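You operate a simulated robot arm through the tools that you are given. There is no shell and no other tool.

Carry out the task below with a simulated robot arm. There is one attempt and no reset: what you move stays moved.

Task
Run the bench unit through steps one to three and log each one.
Fine: log at steady speed; then slider to stop, let it coast down, run switch off. Where these are worked on the way, their far stop is far enough and under half their travel is too little: run switch.

The check looks at the end state, three seconds after you hand in, the way a careful person would. Anything else that was tipped, shoved, dropped, spilled or broken makes it a failure.

Robot
A 6-joint arm with a two-finger parallel gripper, fixed in place. Base frame: the origin is on the floor under the middle of its stand, x ahead of it, y to its left, z up. Units: cm, degrees, N and s.
It reaches about 85.2 cm from its shoulder. Its first joint turns from -115.0 to 115.0 degrees. Payload 3.43 kg.
The TCP is the grasp point between the finger pads, 3.4 cm short of the fingertips. In the tool frame z runs along the fingers and y along their closing line. Largest opening 12.8 cm; finger width 2.4, thickness 1.2; the body of the gripper, 4.8 by 13 cm, starts 9.6 cm behind the TCP.
Orientation is that of the tool frame in the base frame, as a unit quaternion [w, x, y, z]. With the fingers straight down and closing along the base's y, the tool's x points along the base's -x, its y along +y and its z along -z.

Tools
- The arm moves only by the tool jog_arm. Its argument "plan" is a list of rows, each an object (a shift or turn left out is 0, a gripper value left out holds the last) with "hand": the gripper command, from -1 (fully open) to 1 (shut), values between in proportion; "slide": the shift along the tool's x, y, z in cm, a list of three; "turn": the turn, a rotation vector about the tool's x, y, z in rad, a list of three. In form: [{"hand": hand, "slide": [dx, dy, dz], "turn": [ax, ay, az]}, ...]. A call has 1 to 20 rows; each row shifts and turns the commanded pose from where the row before left it, along the tool's axes as they then stand. Each row takes 0.2 s and may step no farther than 5 cm and 8.6 degrees from the row before; otherwise, or with a gripper value out of range, the whole call is refused. A pose out of reach is approached as far as the arm can. The call stops where the force on the tool passes 40 N (or 10 N more than at its start, if that is more) or the arm is blocked; 0.2 s more then pass. The fingers move at their own pace (about 15.3 cm/s each) and stop on an object; they squeeze with about 27 N. The grip force told is the motor's: it shows also when the fingers shut on nothing. Time passes only in rows, and 0.2 s behind the last, so rows that do not move let the fingers close. It gives the time, the measured TCP pose, the force on the tool (base axes), the opening and the grip force at its end, in the units of the frame above (readings bear some noise), with the torque about the TCP (base axes, N m) and any sound that the robot's microphone picked up.
- Cameras (640 x 400 px; columns grow to the right, rows downward): "scene" is fixed at [41.23, -50.47, 151.96]; the picture's right is [0.99, -0.16, 0.00], its down [-0.09, -0.54, -0.84] and it looks along [0.14, 0.83, -0.55] (base axes); focal length 313 px, centre (320, 200). "wrist" rides on the gripper at [7.6, -1.1, -16] in the tool frame; the picture's right is [0.15, 0.99, 0.00], its down [-0.88, 0.13, -0.46] and it looks along [-0.45, 0.07, 0.89] (tool axes); focal length 234 px, centre (320, 200). There is no depth. A picture from a camera that has moved, and an enlarged one, comes with that camera's place and axes in the base frame and with its lens. The place of the scene camera against the robot may be out by one fixed shift of up to 1.8 cm in any direction.
- camera(camera): a new picture of that camera. No time passes.
- slide_trunk(by): slides the trunk up (or, below 0, down) by that many cm; the arm rides with it, the base frame stays. It gives what a move gives, with no picture.
- inspect(camera, box): a new picture of the part [left, top, right, bottom] of that camera's present view, enlarged. No time passes.
- finish_job(): hands the job in; it is judged then, once.

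Nothing tells you positions but the pictures and the camera data. Unless the task says otherwise, let go and move clear before handing in.

The tools are called after ">>>" by a JSON object that holds its "name" and its "arguments". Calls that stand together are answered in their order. jog_arm: Moves the arm, as the interface text tells. Its arguments: {"type":"object","properties":{"plan":{"type":"array"}},"required":["plan"]} The other tools are called the same way: slide_trunk (by) moves the trunk up or down; camera (camera) takes a picture; inspect (camera, box) takes an enlarged picture of a part of a camera's view; finish_job () hands the job in.

At the start:

```text
time: 0.0
eef_pos: [39.11, 24.54, 112.08]
tool_rot: [0.0, 0.0, 1.0, 0.0]
ft_force: [-0.6, -0.3, 0.5]
torque: [0.03, -0.03, 0.02]
grip_width: 12.79
grasp_force: 0.0
trunk travel left (down, up): [-92.5, 6.5]
```

scene: 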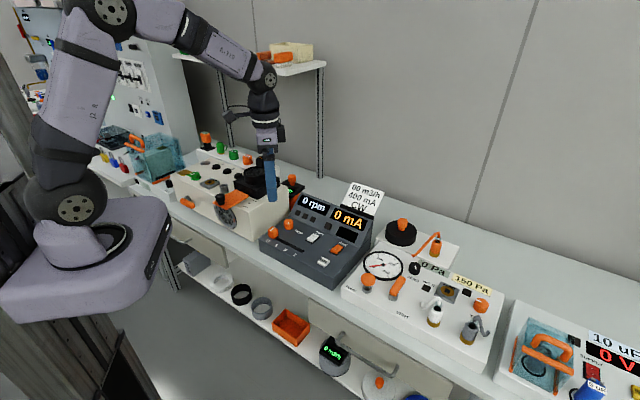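
wrist: 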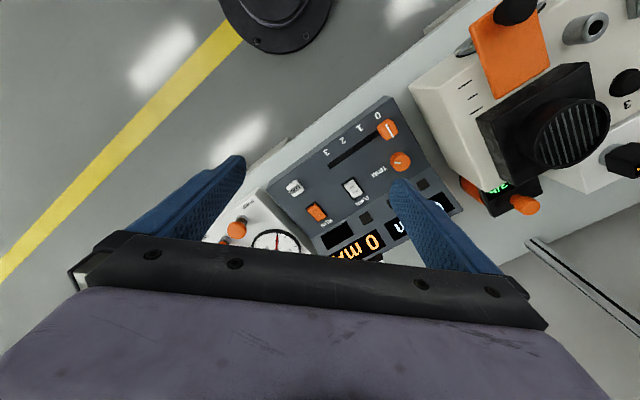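

I see a bench with several instruments; the dark console with rpm/mA displays and a slider marked 0–3 looks like the bench unit. I'll take enlarged pictures to read the labels before moving.

>>> {"name": "inspect", "arguments": {"camera": "scene", "box": [250, 170, 400, 290]}}

>>> {"name": "inspect", "arguments": {"camera": "wrist", "box": [240, 90, 480, 270]}}

>>> {"name": "inspect", "arguments": {"camera": "scene", "box": [140, 110, 340, 260]}}

>>> {"name": "inspect", "arguments": {"camera": "scene", "box": [330, 170, 530, 370]}}

```text
3.33 times, centred on (325, 230) of scene
camera zoom: at [41.23, -50.47, 151.96], right [0.99, -0.16, 0.0], down [-0.09, -0.54, -0.84], along [0.14, 0.83, -0.55], focal length 1042 px, centre (303, 100)
```

zoom: 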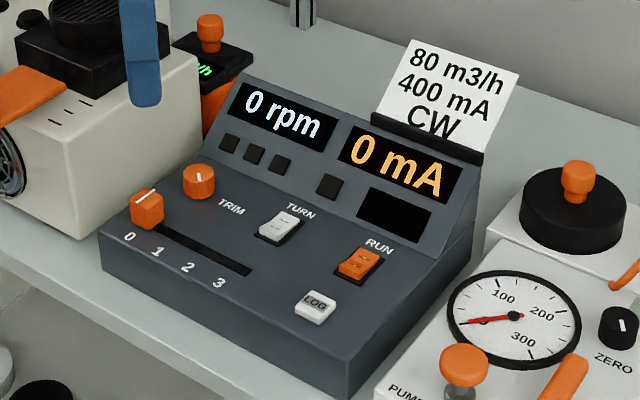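

```text
2.22 times, centred on (360, 180) of wrist
camera zoom: at [31.61, 23.59, 127.94], right [-0.15, 0.99, 0.0], down [0.88, 0.13, 0.46], along [0.45, 0.07, -0.89], focal length 520 px, centre (231, 244)
```

zoom: 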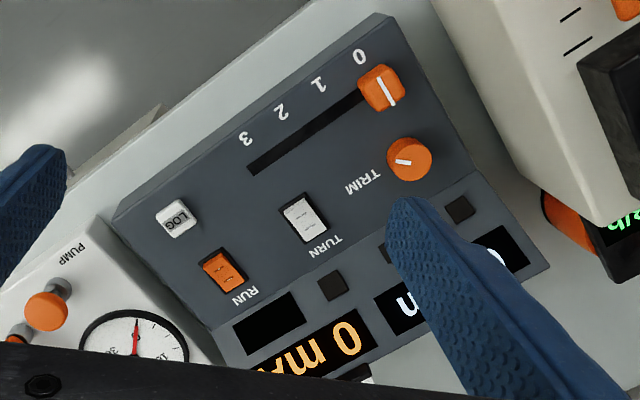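

```text
2.67 times, centred on (240, 185) of scene
camera zoom: at [41.23, -50.47, 151.96], right [0.99, -0.16, 0.0], down [-0.09, -0.54, -0.84], along [0.14, 0.83, -0.55], focal length 834 px, centre (533, 240)
```

zoom: 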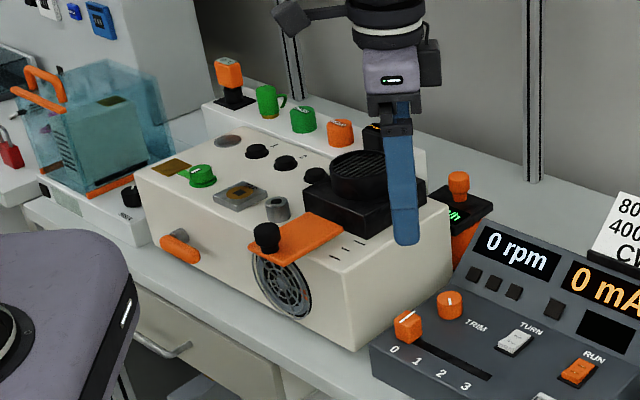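

```text
2.00 times, centred on (430, 270) of scene
camera zoom: at [41.23, -50.47, 151.96], right [0.99, -0.16, 0.0], down [-0.09, -0.54, -0.84], along [0.14, 0.83, -0.55], focal length 625 px, centre (100, 60)
```

zoom: 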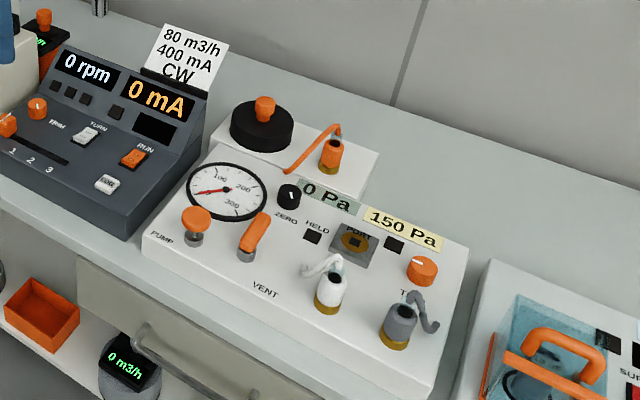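

The console carries a slider marked 0–3, a TRIM knob, TURN and RUN rockers and a LOG key, with a card reading "80 m3/h, 400 mA, CW". I'll look at the switches, the card and the neighbouring fan box more closely before deciding on the settings.

>>> {"name": "inspect", "arguments": {"camera": "scene", "box": [300, 210, 360, 250]}}

>>> {"name": "inspect", "arguments": {"camera": "wrist", "box": [280, 160, 400, 240]}}

>>> {"name": "inspect", "arguments": {"camera": "wrist", "box": [400, 0, 640, 230]}}

>>> {"name": "inspect", "arguments": {"camera": "scene", "box": [160, 240, 420, 400]}}

>>> {"name": "inspect", "arguments": {"camera": "scene", "box": [500, 290, 640, 400]}}

>>> {"name": "inspect", "arguments": {"camera": "scene", "box": [0, 0, 220, 180]}}

```text
10.00 times, centred on (330, 230) of scene
camera zoom: at [41.23, -50.47, 151.96], right [0.99, -0.16, 0.0], down [-0.09, -0.54, -0.84], along [0.14, 0.83, -0.55], focal length 3126 px, centre (220, -100)
```

zoom: 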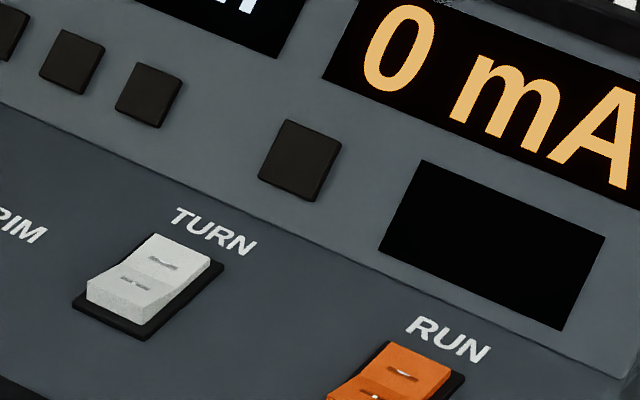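

```text
5.00 times, centred on (340, 200) of wrist
camera zoom: at [31.61, 23.59, 127.94], right [-0.15, 0.99, 0.0], down [0.88, 0.13, 0.46], along [0.45, 0.07, -0.89], focal length 1171 px, centre (220, 200)
```

zoom: 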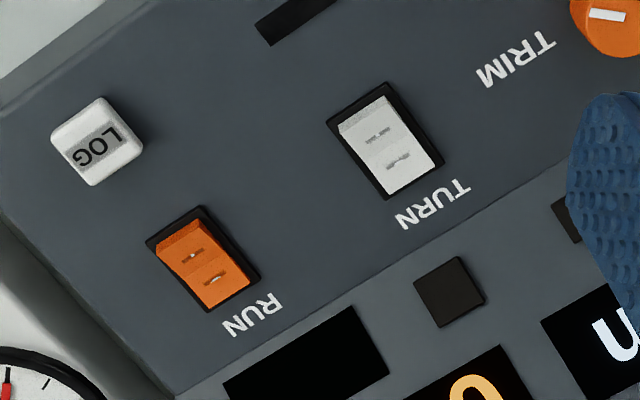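

```text
1.74 times, centred on (520, 115) of wrist
camera zoom: at [31.61, 23.59, 127.94], right [-0.15, 0.99, 0.0], down [0.88, 0.13, 0.46], along [0.45, 0.07, -0.89], focal length 407 px, centre (-28, 348)
```

zoom: 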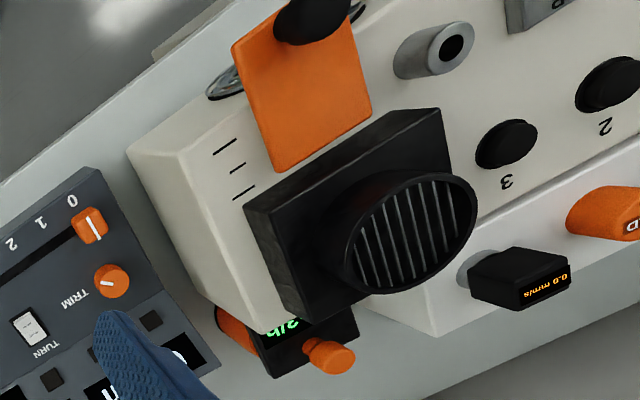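

```text
2.46 times, centred on (290, 320) of scene
camera zoom: at [41.23, -50.47, 151.96], right [0.99, -0.16, 0.0], down [-0.09, -0.54, -0.84], along [0.14, 0.83, -0.55], focal length 770 px, centre (394, -95)
```

zoom: 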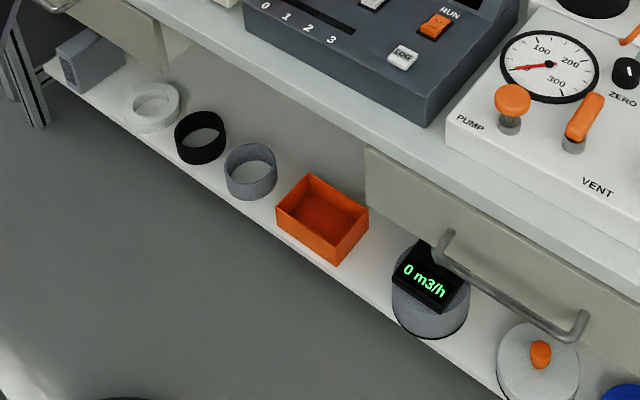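

```text
3.64 times, centred on (570, 345) of scene
camera zoom: at [41.23, -50.47, 151.96], right [0.99, -0.16, 0.0], down [-0.09, -0.54, -0.84], along [0.14, 0.83, -0.55], focal length 1137 px, centre (-589, -327)
```

zoom: 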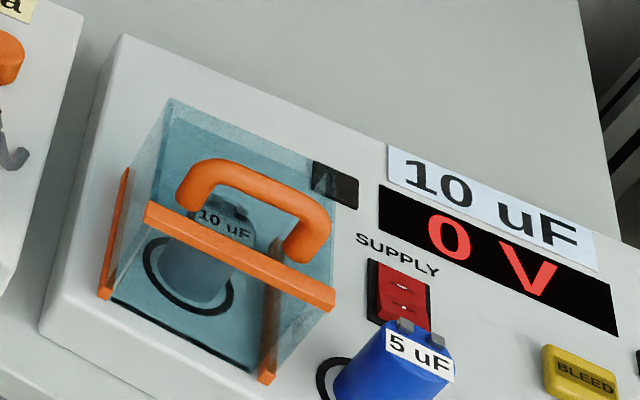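

```text
2.22 times, centred on (110, 90) of scene
camera zoom: at [41.23, -50.47, 151.96], right [0.99, -0.16, 0.0], down [-0.09, -0.54, -0.84], along [0.14, 0.83, -0.55], focal length 695 px, centre (787, 444)
```

zoom: 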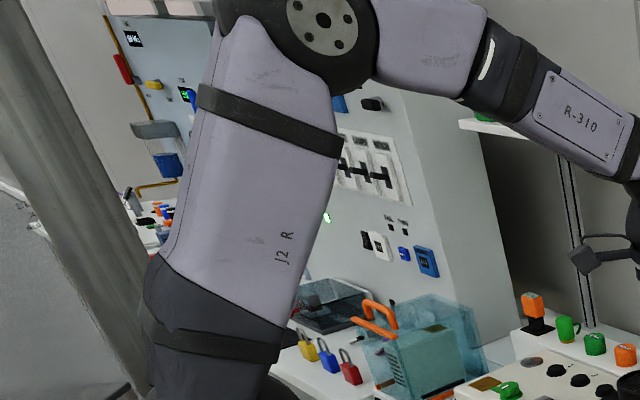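

The console lies turned about 45° to the base, with its slider running from near [38, 38] to [48, 28] and LOG near [54, 21], at roughly z 79. I'll turn the hand to line up with it, staying high, and look again.

>>> {"name": "jog_arm", "arguments": {"plan": [{"hand": 1, "turn": [0, 0, -0.15]}, {"turn": [0, 0, -0.15]}, {"turn": [0, 0, -0.15]}, {"turn": [0, 0, -0.15]}, {"turn": [0, 0, -0.15]}, {"turn": [0, 0, -0.03]}]}}

>>> {"name": "camera", "arguments": {"camera": "wrist"}}

```text
time: 1.4
eef_pos: [39.17, 24.56, 112.06]
tool_rot: [0.0, -0.381, 0.925, 0.0]
ft_force: [-0.5, 0.1, 0.5]
torque: [-0.03, -0.01, 0.03]
grip_width: 0.0
grasp_force: 26.9
trunk travel left (down, up): [-92.5, 6.5]
```

```text
taken
camera wrist: at [34.62, 18.55, 127.93], right [-0.8, 0.6, 0.0], down [0.53, 0.71, 0.46], along [0.27, 0.36, -0.89], focal length 234 px, centre (320, 200)
```

wrist: 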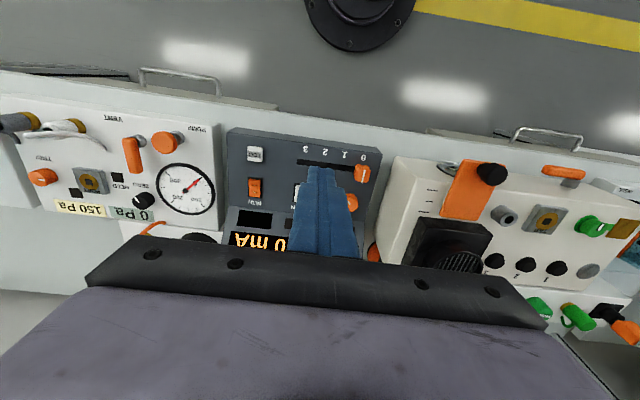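

Now the hand is roughly aligned with the console. I'll enlarge the console and the fan box.

>>> {"name": "inspect", "arguments": {"camera": "wrist", "box": [210, 115, 400, 245]}}

>>> {"name": "inspect", "arguments": {"camera": "wrist", "box": [370, 120, 640, 350]}}

>>> {"name": "inspect", "arguments": {"camera": "wrist", "box": [225, 135, 325, 205]}}

```text
3.08 times, centred on (305, 180) of wrist
camera zoom: at [34.62, 18.55, 127.93], right [-0.8, 0.6, 0.0], down [0.53, 0.71, 0.46], along [0.27, 0.36, -0.89], focal length 720 px, centre (366, 262)
```

zoom: 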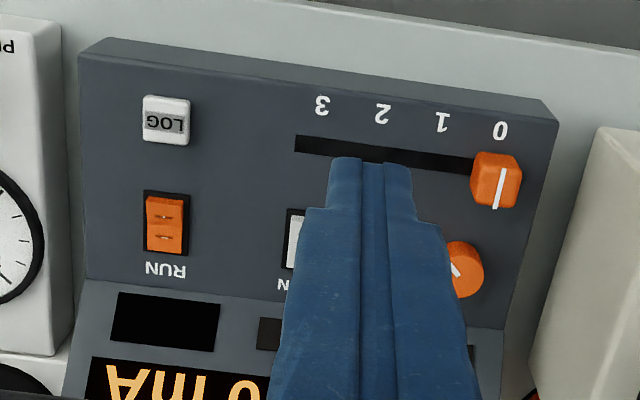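

```text
1.74 times, centred on (505, 235) of wrist
camera zoom: at [34.62, 18.55, 127.93], right [-0.8, 0.6, 0.0], down [0.53, 0.71, 0.46], along [0.27, 0.36, -0.89], focal length 407 px, centre (-2, 139)
```

zoom: 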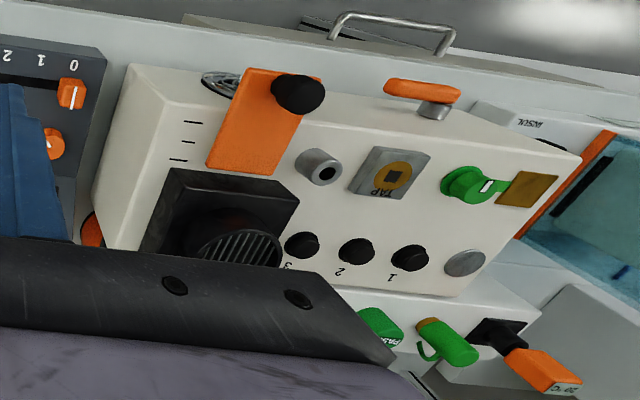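

```text
5.71 times, centred on (275, 170) of wrist
camera zoom: at [34.62, 18.55, 127.93], right [-0.8, 0.6, 0.0], down [0.53, 0.71, 0.46], along [0.27, 0.36, -0.89], focal length 1338 px, centre (577, 371)
```

zoom: 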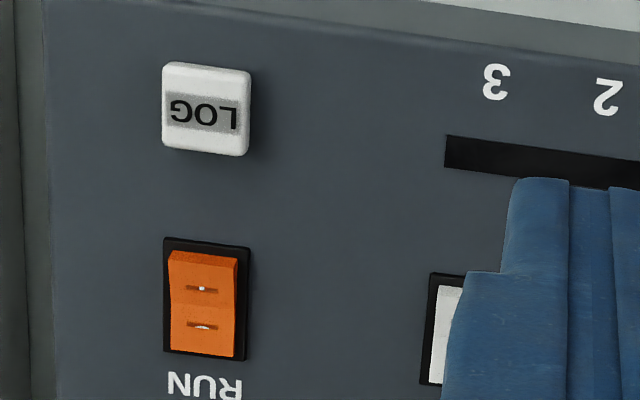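

The three square lamps under the rpm readout look like log indicators, and the fan box stands just left of the slider. I'll come lower and a little left to read the TURN rocker and measure positions.

>>> {"name": "jog_arm", "arguments": {"plan": [{"hand": 1, "slide": [-1.68, 1.18, 3.4]}, {"slide": [-1.68, 1.18, 3.4]}, {"slide": [-1.68, 1.18, 3.4]}, {"slide": [-1.68, 1.18, 3.4]}, {"slide": [-1.68, 1.18, 3.4]}]}}

>>> {"name": "camera", "arguments": {"camera": "wrist"}}

>>> {"name": "camera", "arguments": {"camera": "scene"}}

```text
time: 2.6
eef_pos: [40.89, 34.89, 94.89]
tool_rot: [0.0, -0.379, 0.925, -0.001]
ft_force: [-0.4, 0.6, -0.8]
torque: [-0.06, 0.0, 0.04]
grip_width: 0.0
grasp_force: 27.0
trunk travel left (down, up): [-92.5, 6.5]
```

```text
taken
camera wrist: at [36.35, 28.9, 110.83], right [-0.8, 0.6, 0.0], down [0.54, 0.71, 0.46], along [0.27, 0.36, -0.89], focal length 234 px, centre (320, 200)
```

wrist: 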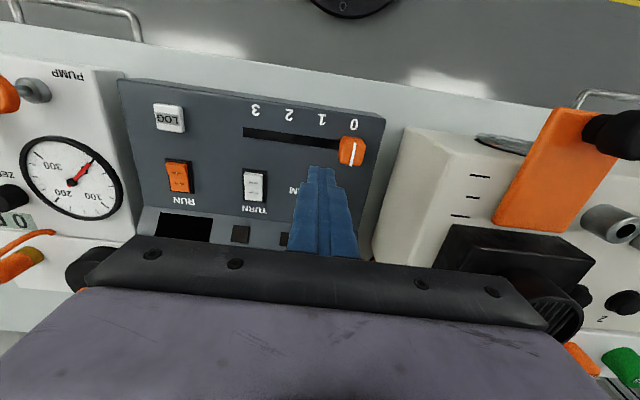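

```text
taken
```

scene: 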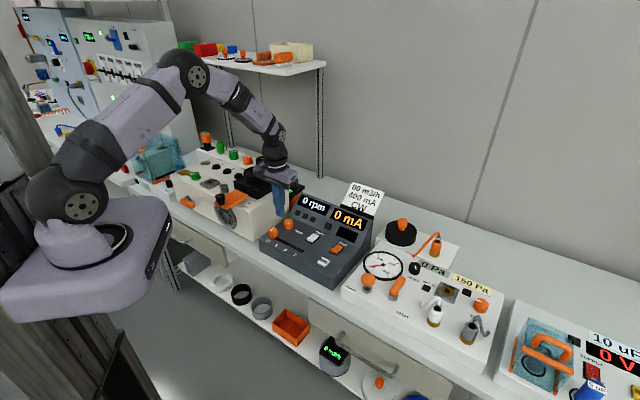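

>>> {"name": "inspect", "arguments": {"camera": "wrist", "box": [140, 90, 280, 220]}}

>>> {"name": "inspect", "arguments": {"camera": "wrist", "box": [230, 90, 430, 215]}}

>>> {"name": "inspect", "arguments": {"camera": "scene", "box": [255, 185, 390, 275]}}

```text
3.08 times, centred on (210, 155) of wrist
camera zoom: at [36.35, 28.9, 110.83], right [-0.8, 0.6, 0.0], down [0.54, 0.71, 0.46], along [0.27, 0.36, -0.89], focal length 720 px, centre (658, 338)
```

zoom: 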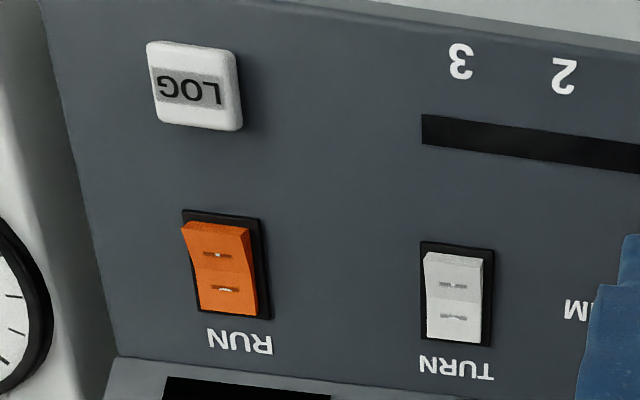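

```text
3.20 times, centred on (330, 152) of wrist
camera zoom: at [36.35, 28.9, 110.83], right [-0.8, 0.6, 0.0], down [0.54, 0.71, 0.46], along [0.27, 0.36, -0.89], focal length 749 px, centre (288, 352)
```

zoom: 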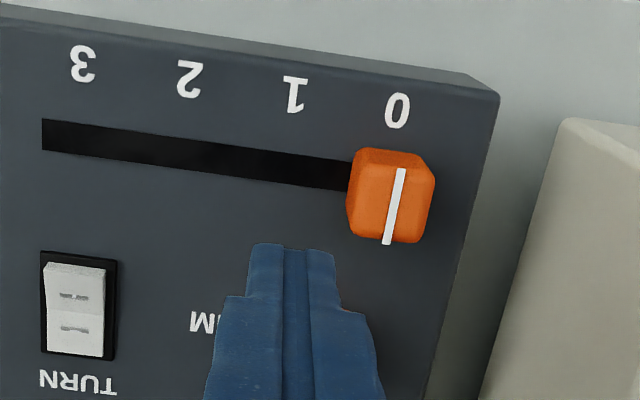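

```text
4.44 times, centred on (322, 230) of scene
camera zoom: at [41.23, -50.47, 151.96], right [0.99, -0.16, 0.0], down [-0.09, -0.54, -0.84], along [0.14, 0.83, -0.55], focal length 1389 px, centre (309, 67)
```

zoom: 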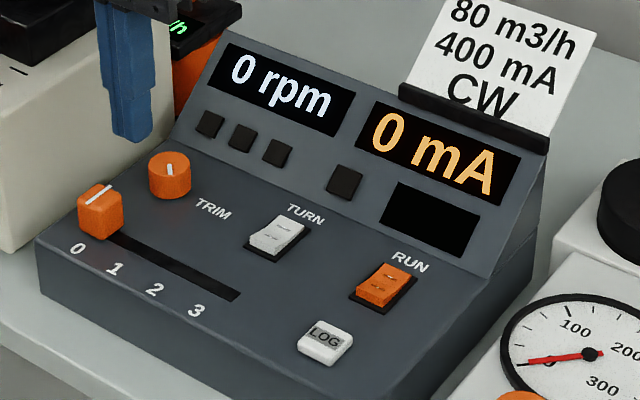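

>>> {"name": "inspect", "arguments": {"camera": "wrist", "box": [234, 164, 276, 208]}}

>>> {"name": "inspect", "arguments": {"camera": "wrist", "box": [158, 152, 204, 200]}}

>>> {"name": "inspect", "arguments": {"camera": "scene", "box": [305, 228, 345, 256]}}

>>> {"name": "inspect", "arguments": {"camera": "scene", "box": [210, 140, 310, 210]}}

```text
9.09 times, centred on (255, 186) of wrist
camera zoom: at [36.35, 28.9, 110.83], right [-0.8, 0.6, 0.0], down [0.54, 0.71, 0.46], along [0.27, 0.36, -0.89], focal length 2129 px, centre (911, 327)
```

zoom: 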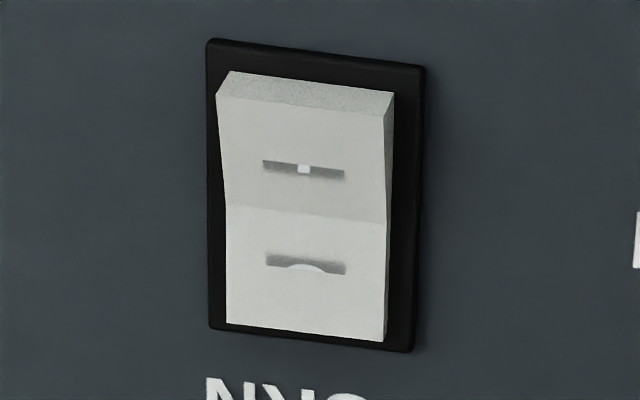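

```text
8.33 times, centred on (181, 176) of wrist
camera zoom: at [36.35, 28.9, 110.83], right [-0.8, 0.6, 0.0], down [0.54, 0.71, 0.46], along [0.27, 0.36, -0.89], focal length 1951 px, centre (1478, 400)
```

zoom: 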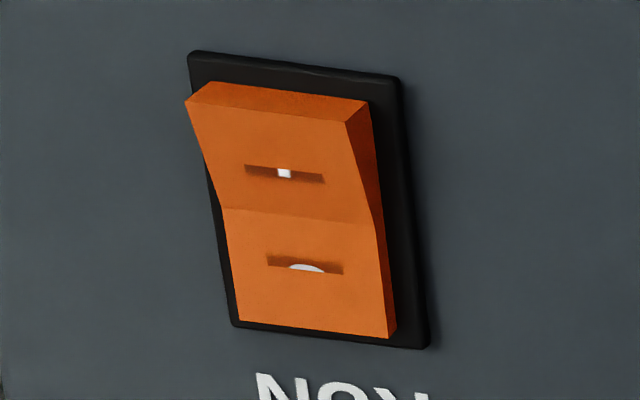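

```text
14.29 times, centred on (325, 242) of scene
camera zoom: at [41.23, -50.47, 151.96], right [0.99, -0.16, 0.0], down [-0.09, -0.54, -0.84], along [0.14, 0.83, -0.55], focal length 4466 px, centre (249, -400)
```

zoom: 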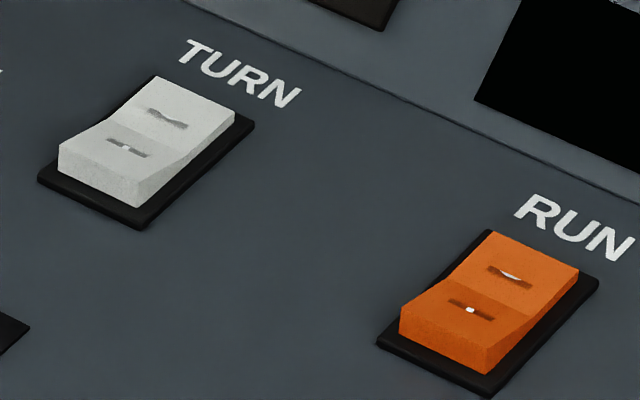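

```text
5.71 times, centred on (260, 175) of scene
camera zoom: at [41.23, -50.47, 151.96], right [0.99, -0.16, 0.0], down [-0.09, -0.54, -0.84], along [0.14, 0.83, -0.55], focal length 1786 px, centre (663, 343)
```

zoom: 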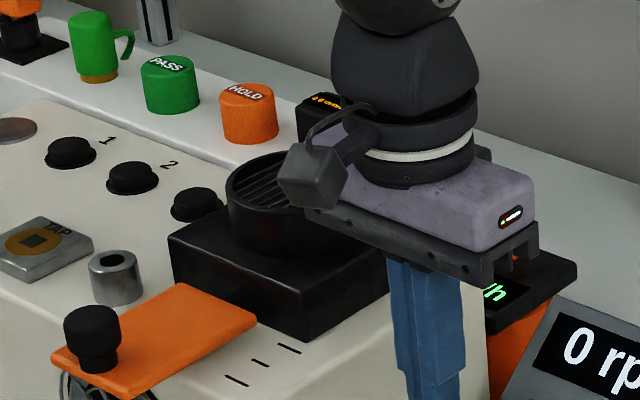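

The rockers carry I (near end) and O (far end) marks and both now sit with the O end down. Next I need the height of the fan box beside the slider, so I'll enlarge that region.

>>> {"name": "inspect", "arguments": {"camera": "wrist", "box": [360, 100, 600, 260]}}

>>> {"name": "inspect", "arguments": {"camera": "scene", "box": [190, 150, 310, 260]}}

```text
2.50 times, centred on (480, 180) of wrist
camera zoom: at [36.35, 28.9, 110.83], right [-0.8, 0.6, 0.0], down [0.54, 0.71, 0.46], along [0.27, 0.36, -0.89], focal length 585 px, centre (-80, 250)
```

zoom: 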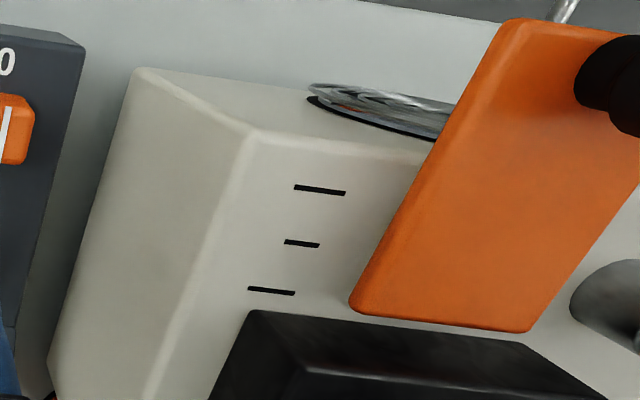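

```text
3.64 times, centred on (250, 205) of scene
camera zoom: at [41.23, -50.47, 151.96], right [0.99, -0.16, 0.0], down [-0.09, -0.54, -0.84], along [0.14, 0.83, -0.55], focal length 1137 px, centre (574, 182)
```

zoom: 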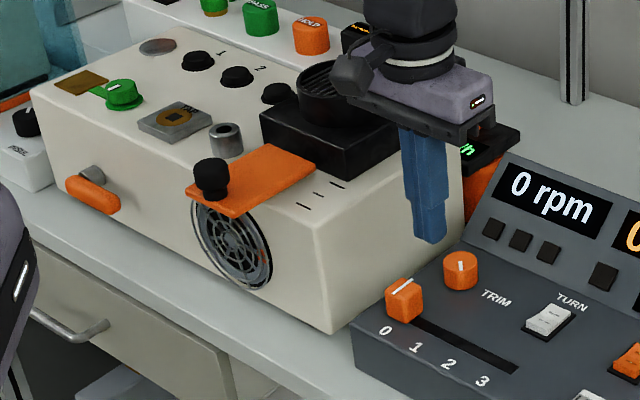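

The fan box's top is near z 89 and its side face clears the slider knob by about 8 cm; the knob top is near [37.9, 37.6, 83.4], with step marks 4 cm apart. I'll move over the near (I) end of the RUN rocker, around [57.5, 26], and check alignment from close up.

>>> {"name": "jog_arm", "arguments": {"plan": [{"hand": 1, "slide": [-1.1, -3.6, 0]}, {"slide": [-1.1, -3.6, 0]}, {"slide": [-1.1, -3.6, 0]}, {"slide": [-1.1, -3.6, 0]}, {"slide": [-1.1, -3.67, 0]}, {"slide": [0, 0, 2.4]}, {"slide": [0, 0, 2.5]}]}}

>>> {"name": "camera", "arguments": {"camera": "wrist"}}

>>> {"name": "inspect", "arguments": {"camera": "scene", "box": [255, 170, 405, 290]}}

```text
time: 4.2
eef_pos: [57.54, 25.64, 90.19]
tool_rot: [0.0, -0.38, 0.925, -0.001]
ft_force: [-0.2, -0.4, -1.1]
torque: [0.02, 0.03, 0.0]
grip_width: 0.0
grasp_force: 27.2
trunk travel left (down, up): [-92.5, 6.5]
```

```text
taken
camera wrist: at [53.03, 19.67, 105.95], right [-0.8, 0.6, 0.0], down [0.53, 0.71, 0.46], along [0.27, 0.36, -0.89], focal length 234 px, centre (320, 200)
```

wrist: 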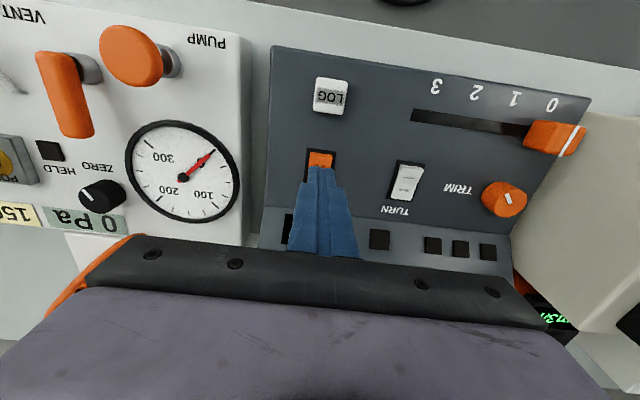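

```text
3.33 times, centred on (330, 230) of scene
camera zoom: at [41.23, -50.47, 151.96], right [0.99, -0.16, 0.0], down [-0.09, -0.54, -0.84], along [0.14, 0.83, -0.55], focal length 1042 px, centre (287, 100)
```

zoom: 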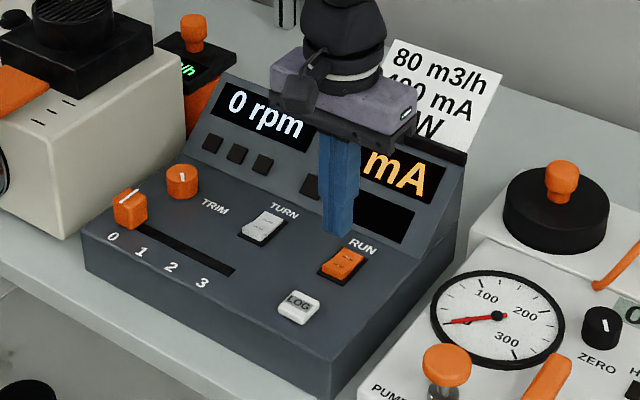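

>>> {"name": "inspect", "arguments": {"camera": "wrist", "box": [280, 70, 440, 230]}}

>>> {"name": "inspect", "arguments": {"camera": "wrist", "box": [400, 60, 600, 260]}}

```text
2.50 times, centred on (360, 150) of wrist
camera zoom: at [53.03, 19.67, 105.95], right [-0.8, 0.6, 0.0], down [0.53, 0.71, 0.46], along [0.27, 0.36, -0.89], focal length 585 px, centre (220, 325)
```

zoom: 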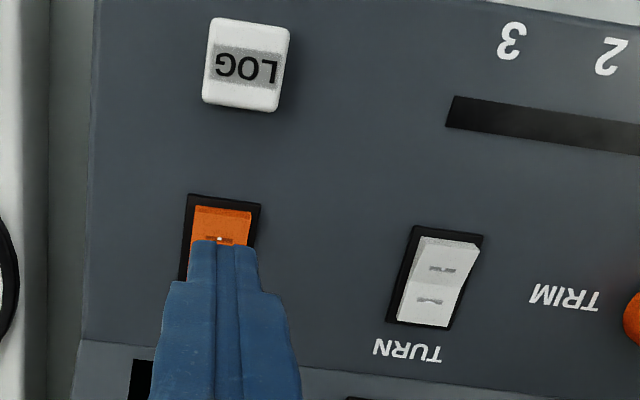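

```text
2.00 times, centred on (500, 160) of wrist
camera zoom: at [53.03, 19.67, 105.95], right [-0.8, 0.6, 0.0], down [0.53, 0.71, 0.46], along [0.27, 0.36, -0.89], focal length 468 px, centre (-40, 280)
```

zoom: 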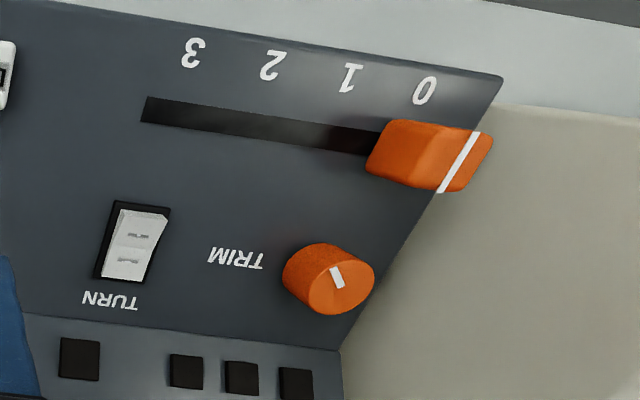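

Triangulating between views puts the panel at z≈81.0, LOG's top at [52.9, 21.4, 81.9], TURN at [51.3, 34.0] and the knob top at [37.7, 37.3, 84.5]. The closed fingertips hang over RUN's I end, so I'll lower onto it in small steps.

>>> {"name": "jog_arm", "arguments": {"plan": [{"hand": 1, "slide": [0, 0, 2.0]}, {"slide": [0, 0, 1.8]}, {"slide": [0, 0, 0.4]}, {"slide": [0, 0, 0.3]}]}}

>>> {"name": "inspect", "arguments": {"camera": "wrist", "box": [260, 90, 380, 230]}}

>>> {"name": "inspect", "arguments": {"camera": "scene", "box": [300, 200, 390, 270]}}

```text
time: 5.2
eef_pos: [57.5, 25.61, 85.68]
tool_rot: [0.0, -0.38, 0.925, 0.0]
ft_force: [-0.7, -0.4, -0.1]
torque: [-0.04, 0.01, 0.01]
grip_width: 0.0
grasp_force: 27.2
trunk travel left (down, up): [-92.5, 6.5]
```

```text
2.86 times, centred on (320, 160) of wrist
camera zoom: at [53.02, 19.69, 101.51], right [-0.8, 0.6, 0.0], down [0.53, 0.71, 0.46], along [0.27, 0.36, -0.89], focal length 669 px, centre (320, 314)
```

zoom: 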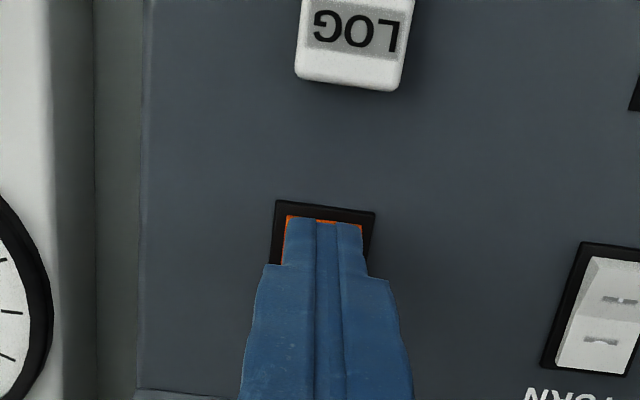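

```text
5.71 times, centred on (345, 235) of scene
camera zoom: at [41.23, -50.47, 151.96], right [0.99, -0.16, 0.0], down [-0.09, -0.54, -0.84], along [0.14, 0.83, -0.55], focal length 1786 px, centre (177, 0)
```

zoom: 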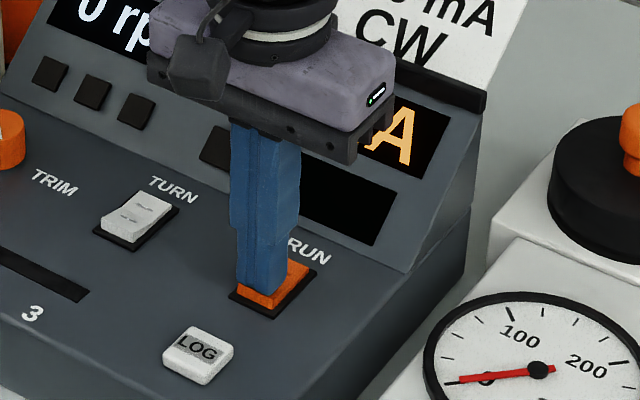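

The fingertips are just touching RUN's near end. I'll press on down in small steps.

>>> {"name": "jog_arm", "arguments": {"plan": [{"hand": 1, "slide": [0, 0, 0.25]}, {"slide": [0, 0, 0.25]}, {"slide": [0, 0, 0.2]}]}}

>>> {"name": "inspect", "arguments": {"camera": "scene", "box": [255, 170, 405, 290]}}

```text
time: 6.0
eef_pos: [57.47, 25.68, 85.21]
tool_rot: [0.002, -0.38, 0.925, 0.0]
ft_force: [-4.0, -2.9, 14.0]
torque: [0.01, 0.01, -0.04]
grip_width: 0.0
grasp_force: 27.5
trunk travel left (down, up): [-92.5, 6.5]
```

```text
3.33 times, centred on (330, 230) of scene
camera zoom: at [41.23, -50.47, 151.96], right [0.99, -0.16, 0.0], down [-0.09, -0.54, -0.84], along [0.14, 0.83, -0.55], focal length 1042 px, centre (287, 100)
```

zoom: 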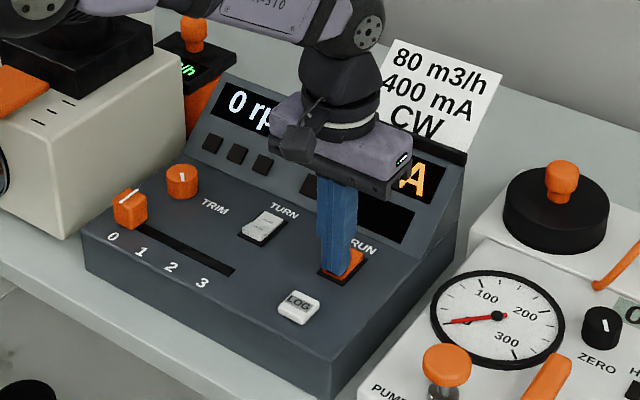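

>>> {"name": "jog_arm", "arguments": {"plan": [{"hand": 1, "slide": [0, 0, 0.2]}, {"slide": [0, 0, 0.2]}, {"slide": [0, 0, 0.15]}]}}

>>> {"name": "inspect", "arguments": {"camera": "wrist", "box": [260, 90, 380, 230]}}

>>> {"name": "inspect", "arguments": {"camera": "scene", "box": [310, 220, 370, 260]}}

```text
time: 6.8
eef_pos: [57.74, 25.76, 85.28]
tool_rot: [0.006, -0.38, 0.925, 0.0]
ft_force: [-9.9, -4.7, 21.2]
torque: [0.04, 0.23, 0.05]
grip_width: 0.0
grasp_force: 26.6
trunk travel left (down, up): [-92.5, 6.5]
stopped in row 3: the force on the tool passed its limit at 42 N (the readings are from after the stop); the commanded pose is now the measured one
```

```text
2.86 times, centred on (320, 160) of wrist
camera zoom: at [53.12, 19.74, 101.05], right [-0.8, 0.6, 0.0], down [0.53, 0.71, 0.46], along [0.28, 0.37, -0.89], focal length 669 px, centre (320, 314)
```

zoom: 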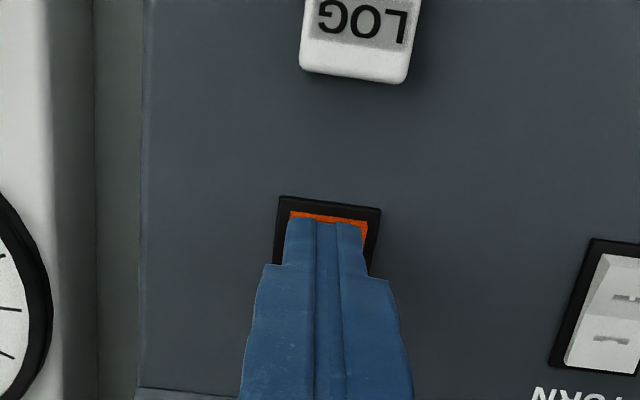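

```text
10.00 times, centred on (340, 240) of scene
camera zoom: at [41.23, -50.47, 151.96], right [0.99, -0.16, 0.0], down [-0.09, -0.54, -0.84], along [0.14, 0.83, -0.55], focal length 3126 px, centre (120, -200)
```

zoom: 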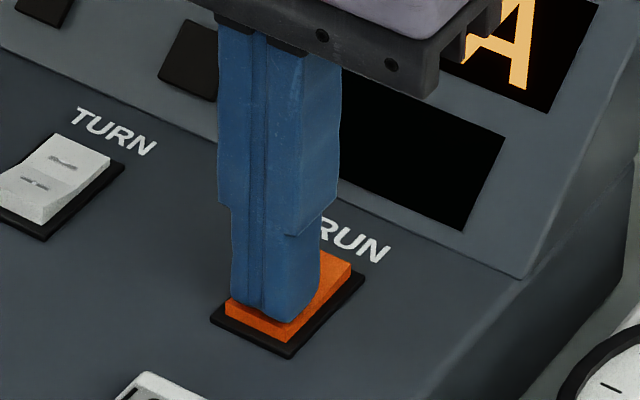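

Force rose to the limit and the rocker seems to have moved. I'll lift straight up and look at its position and at the displays.

>>> {"name": "jog_arm", "arguments": {"plan": [{"hand": 1, "slide": [0, 0, -1.0]}, {"slide": [0, 0, -3.0]}, {"slide": [0, 0, -3.0]}]}}

>>> {"name": "inspect", "arguments": {"camera": "wrist", "box": [280, 70, 440, 230]}}

>>> {"name": "inspect", "arguments": {"camera": "scene", "box": [310, 220, 370, 260]}}

>>> {"name": "inspect", "arguments": {"camera": "scene", "box": [255, 170, 405, 290]}}

```text
time: 7.6
eef_pos: [57.83, 25.7, 91.93]
tool_rot: [0.003, -0.379, 0.925, 0.001]
ft_force: [-0.8, -0.3, -0.5]
torque: [-0.01, 0.01, -0.03]
grip_width: 0.0
grasp_force: 26.8
trunk travel left (down, up): [-92.5, 6.5]
```

```text
2.50 times, centred on (360, 150) of wrist
camera zoom: at [53.13, 19.75, 107.66], right [-0.8, 0.6, 0.0], down [0.53, 0.71, 0.46], along [0.28, 0.37, -0.89], focal length 585 px, centre (220, 325)
```

zoom: 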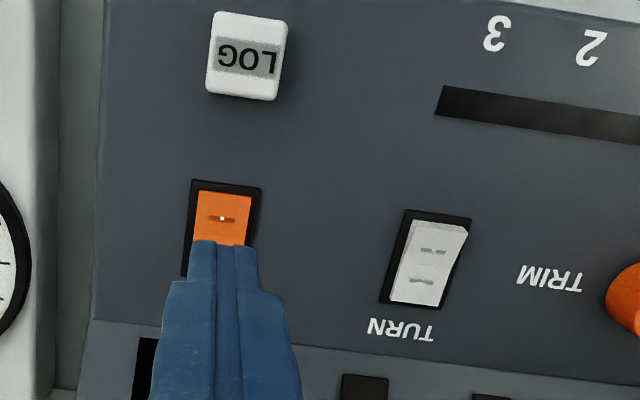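

```text
10.00 times, centred on (340, 240) of scene
camera zoom: at [41.23, -50.47, 151.96], right [0.99, -0.16, 0.0], down [-0.09, -0.54, -0.84], along [0.14, 0.83, -0.55], focal length 3126 px, centre (120, -200)
```

zoom: 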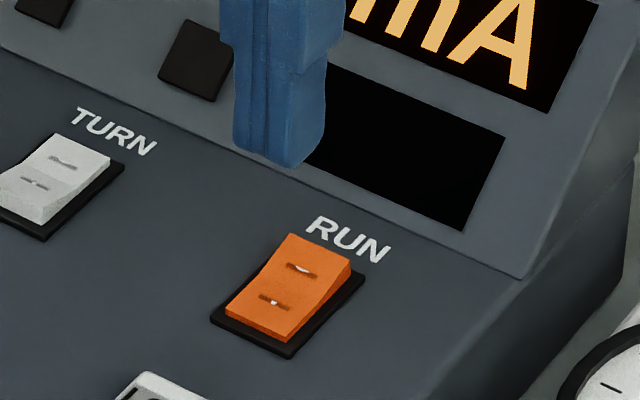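

```text
3.33 times, centred on (330, 230) of scene
camera zoom: at [41.23, -50.47, 151.96], right [0.99, -0.16, 0.0], down [-0.09, -0.54, -0.84], along [0.14, 0.83, -0.55], focal length 1042 px, centre (287, 100)
```

zoom: 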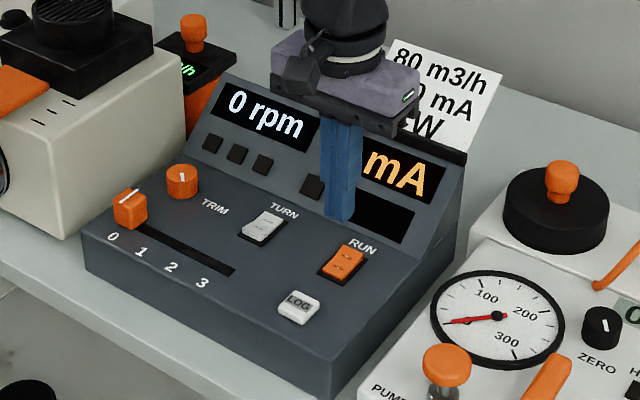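

RUN is now fully over to I. The slider is still at 0 and the readouts show 0, so next I'll carry the open gripper over to the slider knob and check alignment above it.

>>> {"name": "jog_arm", "arguments": {"plan": [{"hand": 1, "slide": [1.02, 3.73, -0.5]}, {"slide": [1.02, 3.73, -0.5]}, {"slide": [1.02, 3.73, -0.5]}, {"hand": 0.1, "slide": [1.02, 3.73, -0.5]}, {"slide": [1.02, 3.73, -0.5]}, {"slide": [1.02, 3.73, -0.5]}, {"slide": [0, 0, 2]}, {"slide": [0, 0, 0]}]}}

>>> {"name": "camera", "arguments": {"camera": "wrist"}}

>>> {"name": "inspect", "arguments": {"camera": "scene", "box": [255, 170, 405, 290]}}

```text
time: 9.4
eef_pos: [37.7, 37.46, 92.79]
tool_rot: [0.004, -0.379, 0.925, 0.0]
ft_force: [0.6, 0.4, -0.3]
torque: [0.02, -0.01, 0.04]
grip_width: 5.76
grasp_force: 0.0
trunk travel left (down, up): [-92.5, 6.5]
```

```text
taken
camera wrist: at [33.07, 31.35, 108.57], right [-0.8, 0.6, 0.0], down [0.53, 0.71, 0.46], along [0.28, 0.37, -0.89], focal length 234 px, centre (320, 200)
```

wrist: 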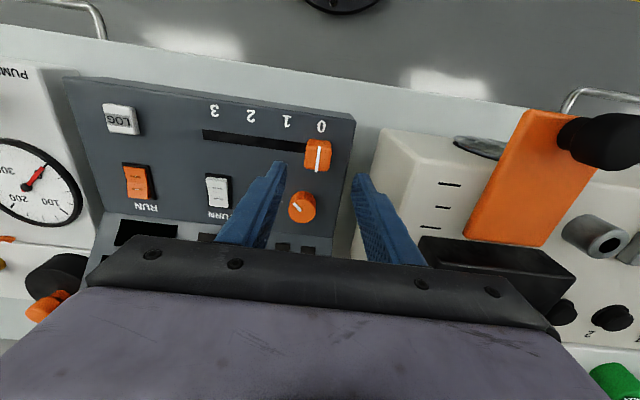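

```text
3.33 times, centred on (330, 230) of scene
camera zoom: at [41.23, -50.47, 151.96], right [0.99, -0.16, 0.0], down [-0.09, -0.54, -0.84], along [0.14, 0.83, -0.55], focal length 1042 px, centre (287, 100)
```

zoom: 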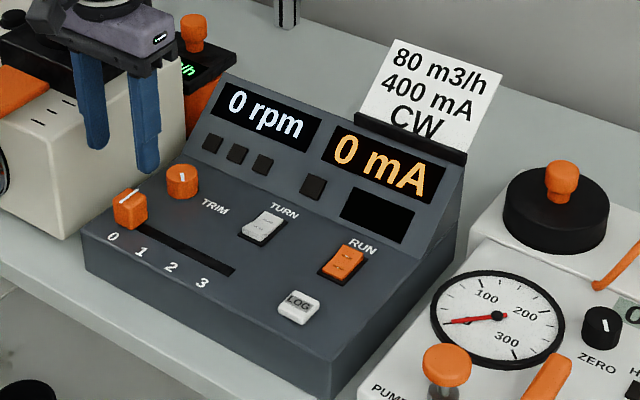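

The knob sits centred between the open fingers. I'll lower until the tips are about 1 cm above the panel, then close on the knob.

>>> {"name": "jog_arm", "arguments": {"plan": [{"hand": 0.1, "slide": [0, 0, 2.5]}, {"slide": [0, 0, 2.5]}, {"slide": [0, 0, 1.5]}, {"slide": [0, 0, 0.9]}, {"hand": 1}, {"hand": 1}, {"hand": 1}]}}

>>> {"name": "camera", "arguments": {"camera": "wrist"}}

>>> {"name": "inspect", "arguments": {"camera": "scene", "box": [255, 170, 405, 290]}}

```text
time: 11.0
eef_pos: [37.83, 37.26, 85.23]
tool_rot: [0.003, -0.381, 0.925, 0.0]
ft_force: [8.5, -11.3, -2.8]
torque: [-0.14, -0.2, 0.38]
grip_width: 2.7
grasp_force: 45.3
trunk travel left (down, up): [-92.5, 6.5]
```

```text
taken
camera wrist: at [33.24, 31.23, 101.15], right [-0.8, 0.6, 0.0], down [0.53, 0.71, 0.46], along [0.28, 0.37, -0.89], focal length 234 px, centre (320, 200)
```

wrist: 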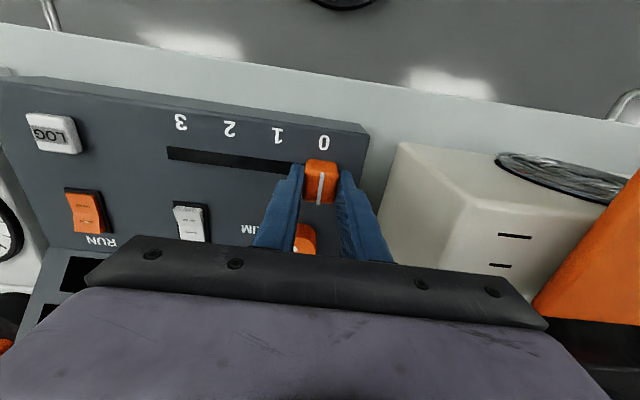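

```text
3.33 times, centred on (330, 230) of scene
camera zoom: at [41.23, -50.47, 151.96], right [0.99, -0.16, 0.0], down [-0.09, -0.54, -0.84], along [0.14, 0.83, -0.55], focal length 1042 px, centre (287, 100)
```

zoom: 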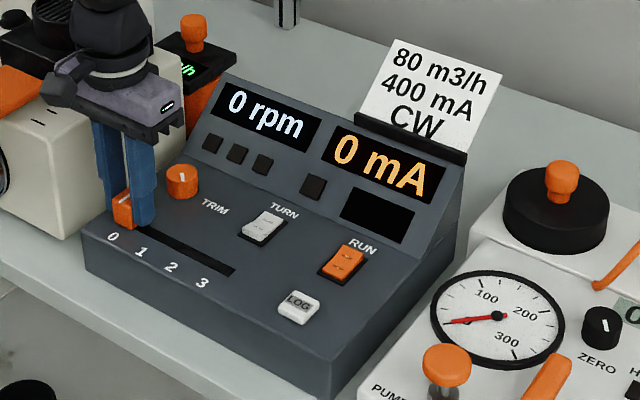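

The gripper holds the knob (2.7 cm wide). I'll slide it 4 cm along the slot toward mark 1.

>>> {"name": "jog_arm", "arguments": {"plan": [{"hand": 1, "slide": [0, -0.8, 0]}, {"slide": [0, -0.8, 0]}, {"slide": [0, -0.8, 0]}, {"slide": [0, -0.8, 0]}, {"slide": [0, -0.8, 0]}, {"slide": [0, -0.1, 0]}]}}

>>> {"name": "camera", "arguments": {"camera": "wrist"}}

>>> {"name": "inspect", "arguments": {"camera": "scene", "box": [255, 170, 405, 290]}}

```text
time: 12.4
eef_pos: [40.62, 34.31, 85.3]
tool_rot: [0.002, -0.38, 0.925, 0.001]
ft_force: [-0.3, -2.3, -13.5]
torque: [0.08, 0.07, 0.38]
grip_width: 2.71
grasp_force: 45.0
trunk travel left (down, up): [-92.5, 6.5]
```

```text
taken
camera wrist: at [36.07, 28.42, 101.16], right [-0.8, 0.6, 0.0], down [0.53, 0.71, 0.46], along [0.28, 0.37, -0.89], focal length 234 px, centre (320, 200)
```

wrist: 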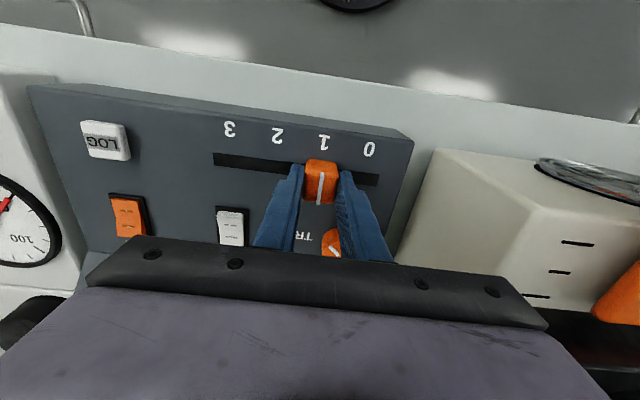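

```text
3.33 times, centred on (330, 230) of scene
camera zoom: at [41.23, -50.47, 151.96], right [0.99, -0.16, 0.0], down [-0.09, -0.54, -0.84], along [0.14, 0.83, -0.55], focal length 1042 px, centre (287, 100)
```

zoom: 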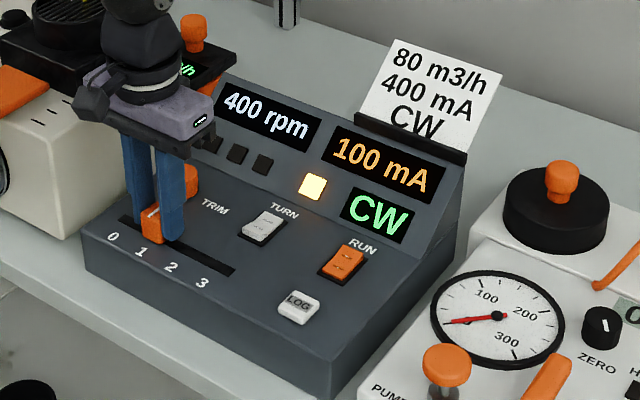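

The slider stands at mark 1: 400 rpm, 100 mA, direction CW as on the card, with an amber lamp lit. I'll let go of the knob, rise, and see whether the speed settles and what the lamp does.

>>> {"name": "jog_arm", "arguments": {"plan": [{"hand": 0.3}, {"hand": 0.3}, {"slide": [0, 0, -3]}, {"slide": [0, 0, -4]}]}}

>>> {"name": "inspect", "arguments": {"camera": "scene", "box": [255, 170, 405, 290]}}

>>> {"name": "camera", "arguments": {"camera": "wrist"}}

```text
time: 13.4
eef_pos: [40.49, 34.42, 92.44]
tool_rot: [0.002, -0.38, 0.925, 0.001]
ft_force: [0.6, 1.1, 0.6]
torque: [0.01, 0.01, 0.01]
grip_width: 4.49
grasp_force: 0.0
trunk travel left (down, up): [-92.5, 6.5]
```

```text
3.33 times, centred on (330, 230) of scene
camera zoom: at [41.23, -50.47, 151.96], right [0.99, -0.16, 0.0], down [-0.09, -0.54, -0.84], along [0.14, 0.83, -0.55], focal length 1042 px, centre (287, 100)
```

zoom: 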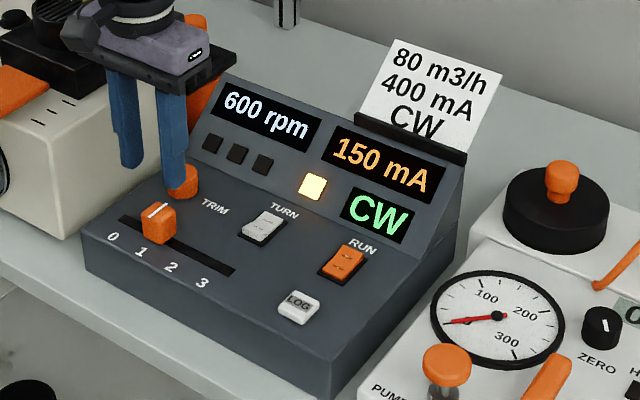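

```text
taken
camera wrist: at [35.94, 28.36, 108.25], right [-0.8, 0.6, 0.0], down [0.53, 0.71, 0.46], along [0.28, 0.37, -0.89], focal length 234 px, centre (320, 200)
```

wrist: 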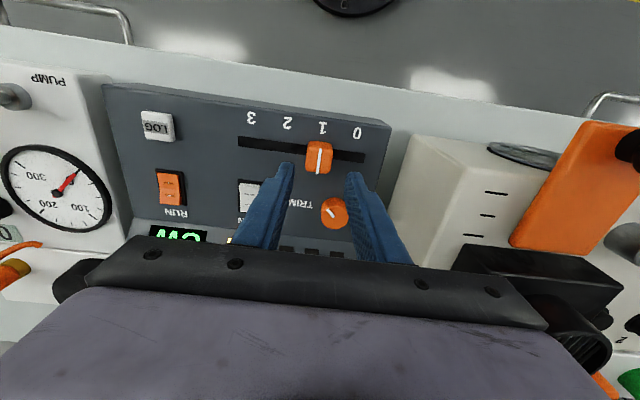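

The fan is still spinning up (600 rpm, 150 mA). I'll use the time to move with closed fingers over the LOG key.

>>> {"name": "jog_arm", "arguments": {"plan": [{"hand": 1, "slide": [0.07, -3.6, 0]}, {"slide": [0.07, -3.6, 0]}, {"slide": [0.07, -3.6, 0]}, {"slide": [0.06, -3.6, 0]}, {"slide": [0.06, -3.64, 0]}, {"slide": [0, 0, 2.3]}, {"slide": [0, 0, 2.2]}]}}

>>> {"name": "camera", "arguments": {"camera": "wrist"}}

>>> {"name": "inspect", "arguments": {"camera": "scene", "box": [255, 170, 405, 290]}}

```text
time: 15.0
eef_pos: [52.98, 21.37, 87.76]
tool_rot: [0.003, -0.381, 0.925, 0.0]
ft_force: [0.6, -0.4, 0.2]
torque: [0.01, 0.04, -0.01]
grip_width: 0.01
grasp_force: 27.2
trunk travel left (down, up): [-92.5, 6.5]
```

```text
taken
camera wrist: at [48.53, 15.3, 103.64], right [-0.8, 0.6, 0.0], down [0.53, 0.71, 0.46], along [0.28, 0.37, -0.89], focal length 234 px, centre (320, 200)
```

wrist: 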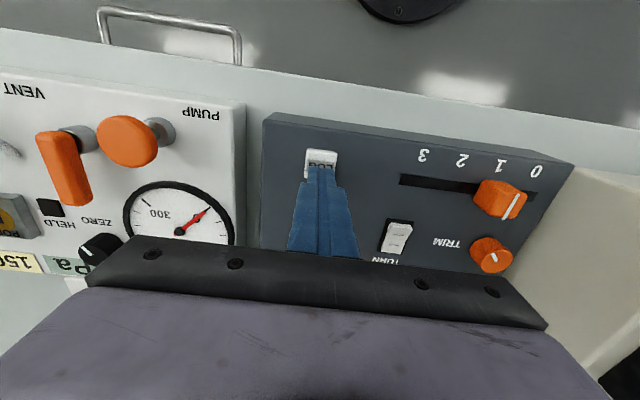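

```text
3.33 times, centred on (330, 230) of scene
camera zoom: at [41.23, -50.47, 151.96], right [0.99, -0.16, 0.0], down [-0.09, -0.54, -0.84], along [0.14, 0.83, -0.55], focal length 1042 px, centre (287, 100)
```

zoom: 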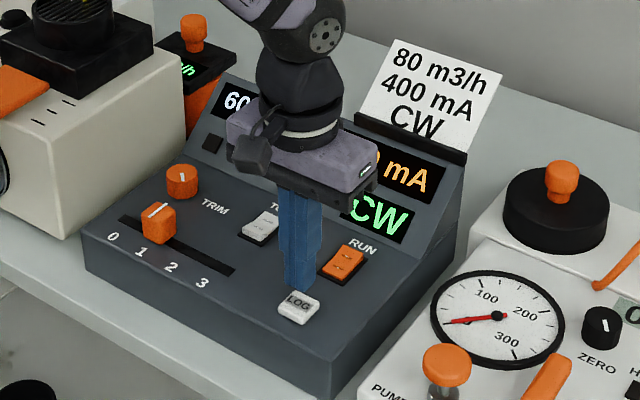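

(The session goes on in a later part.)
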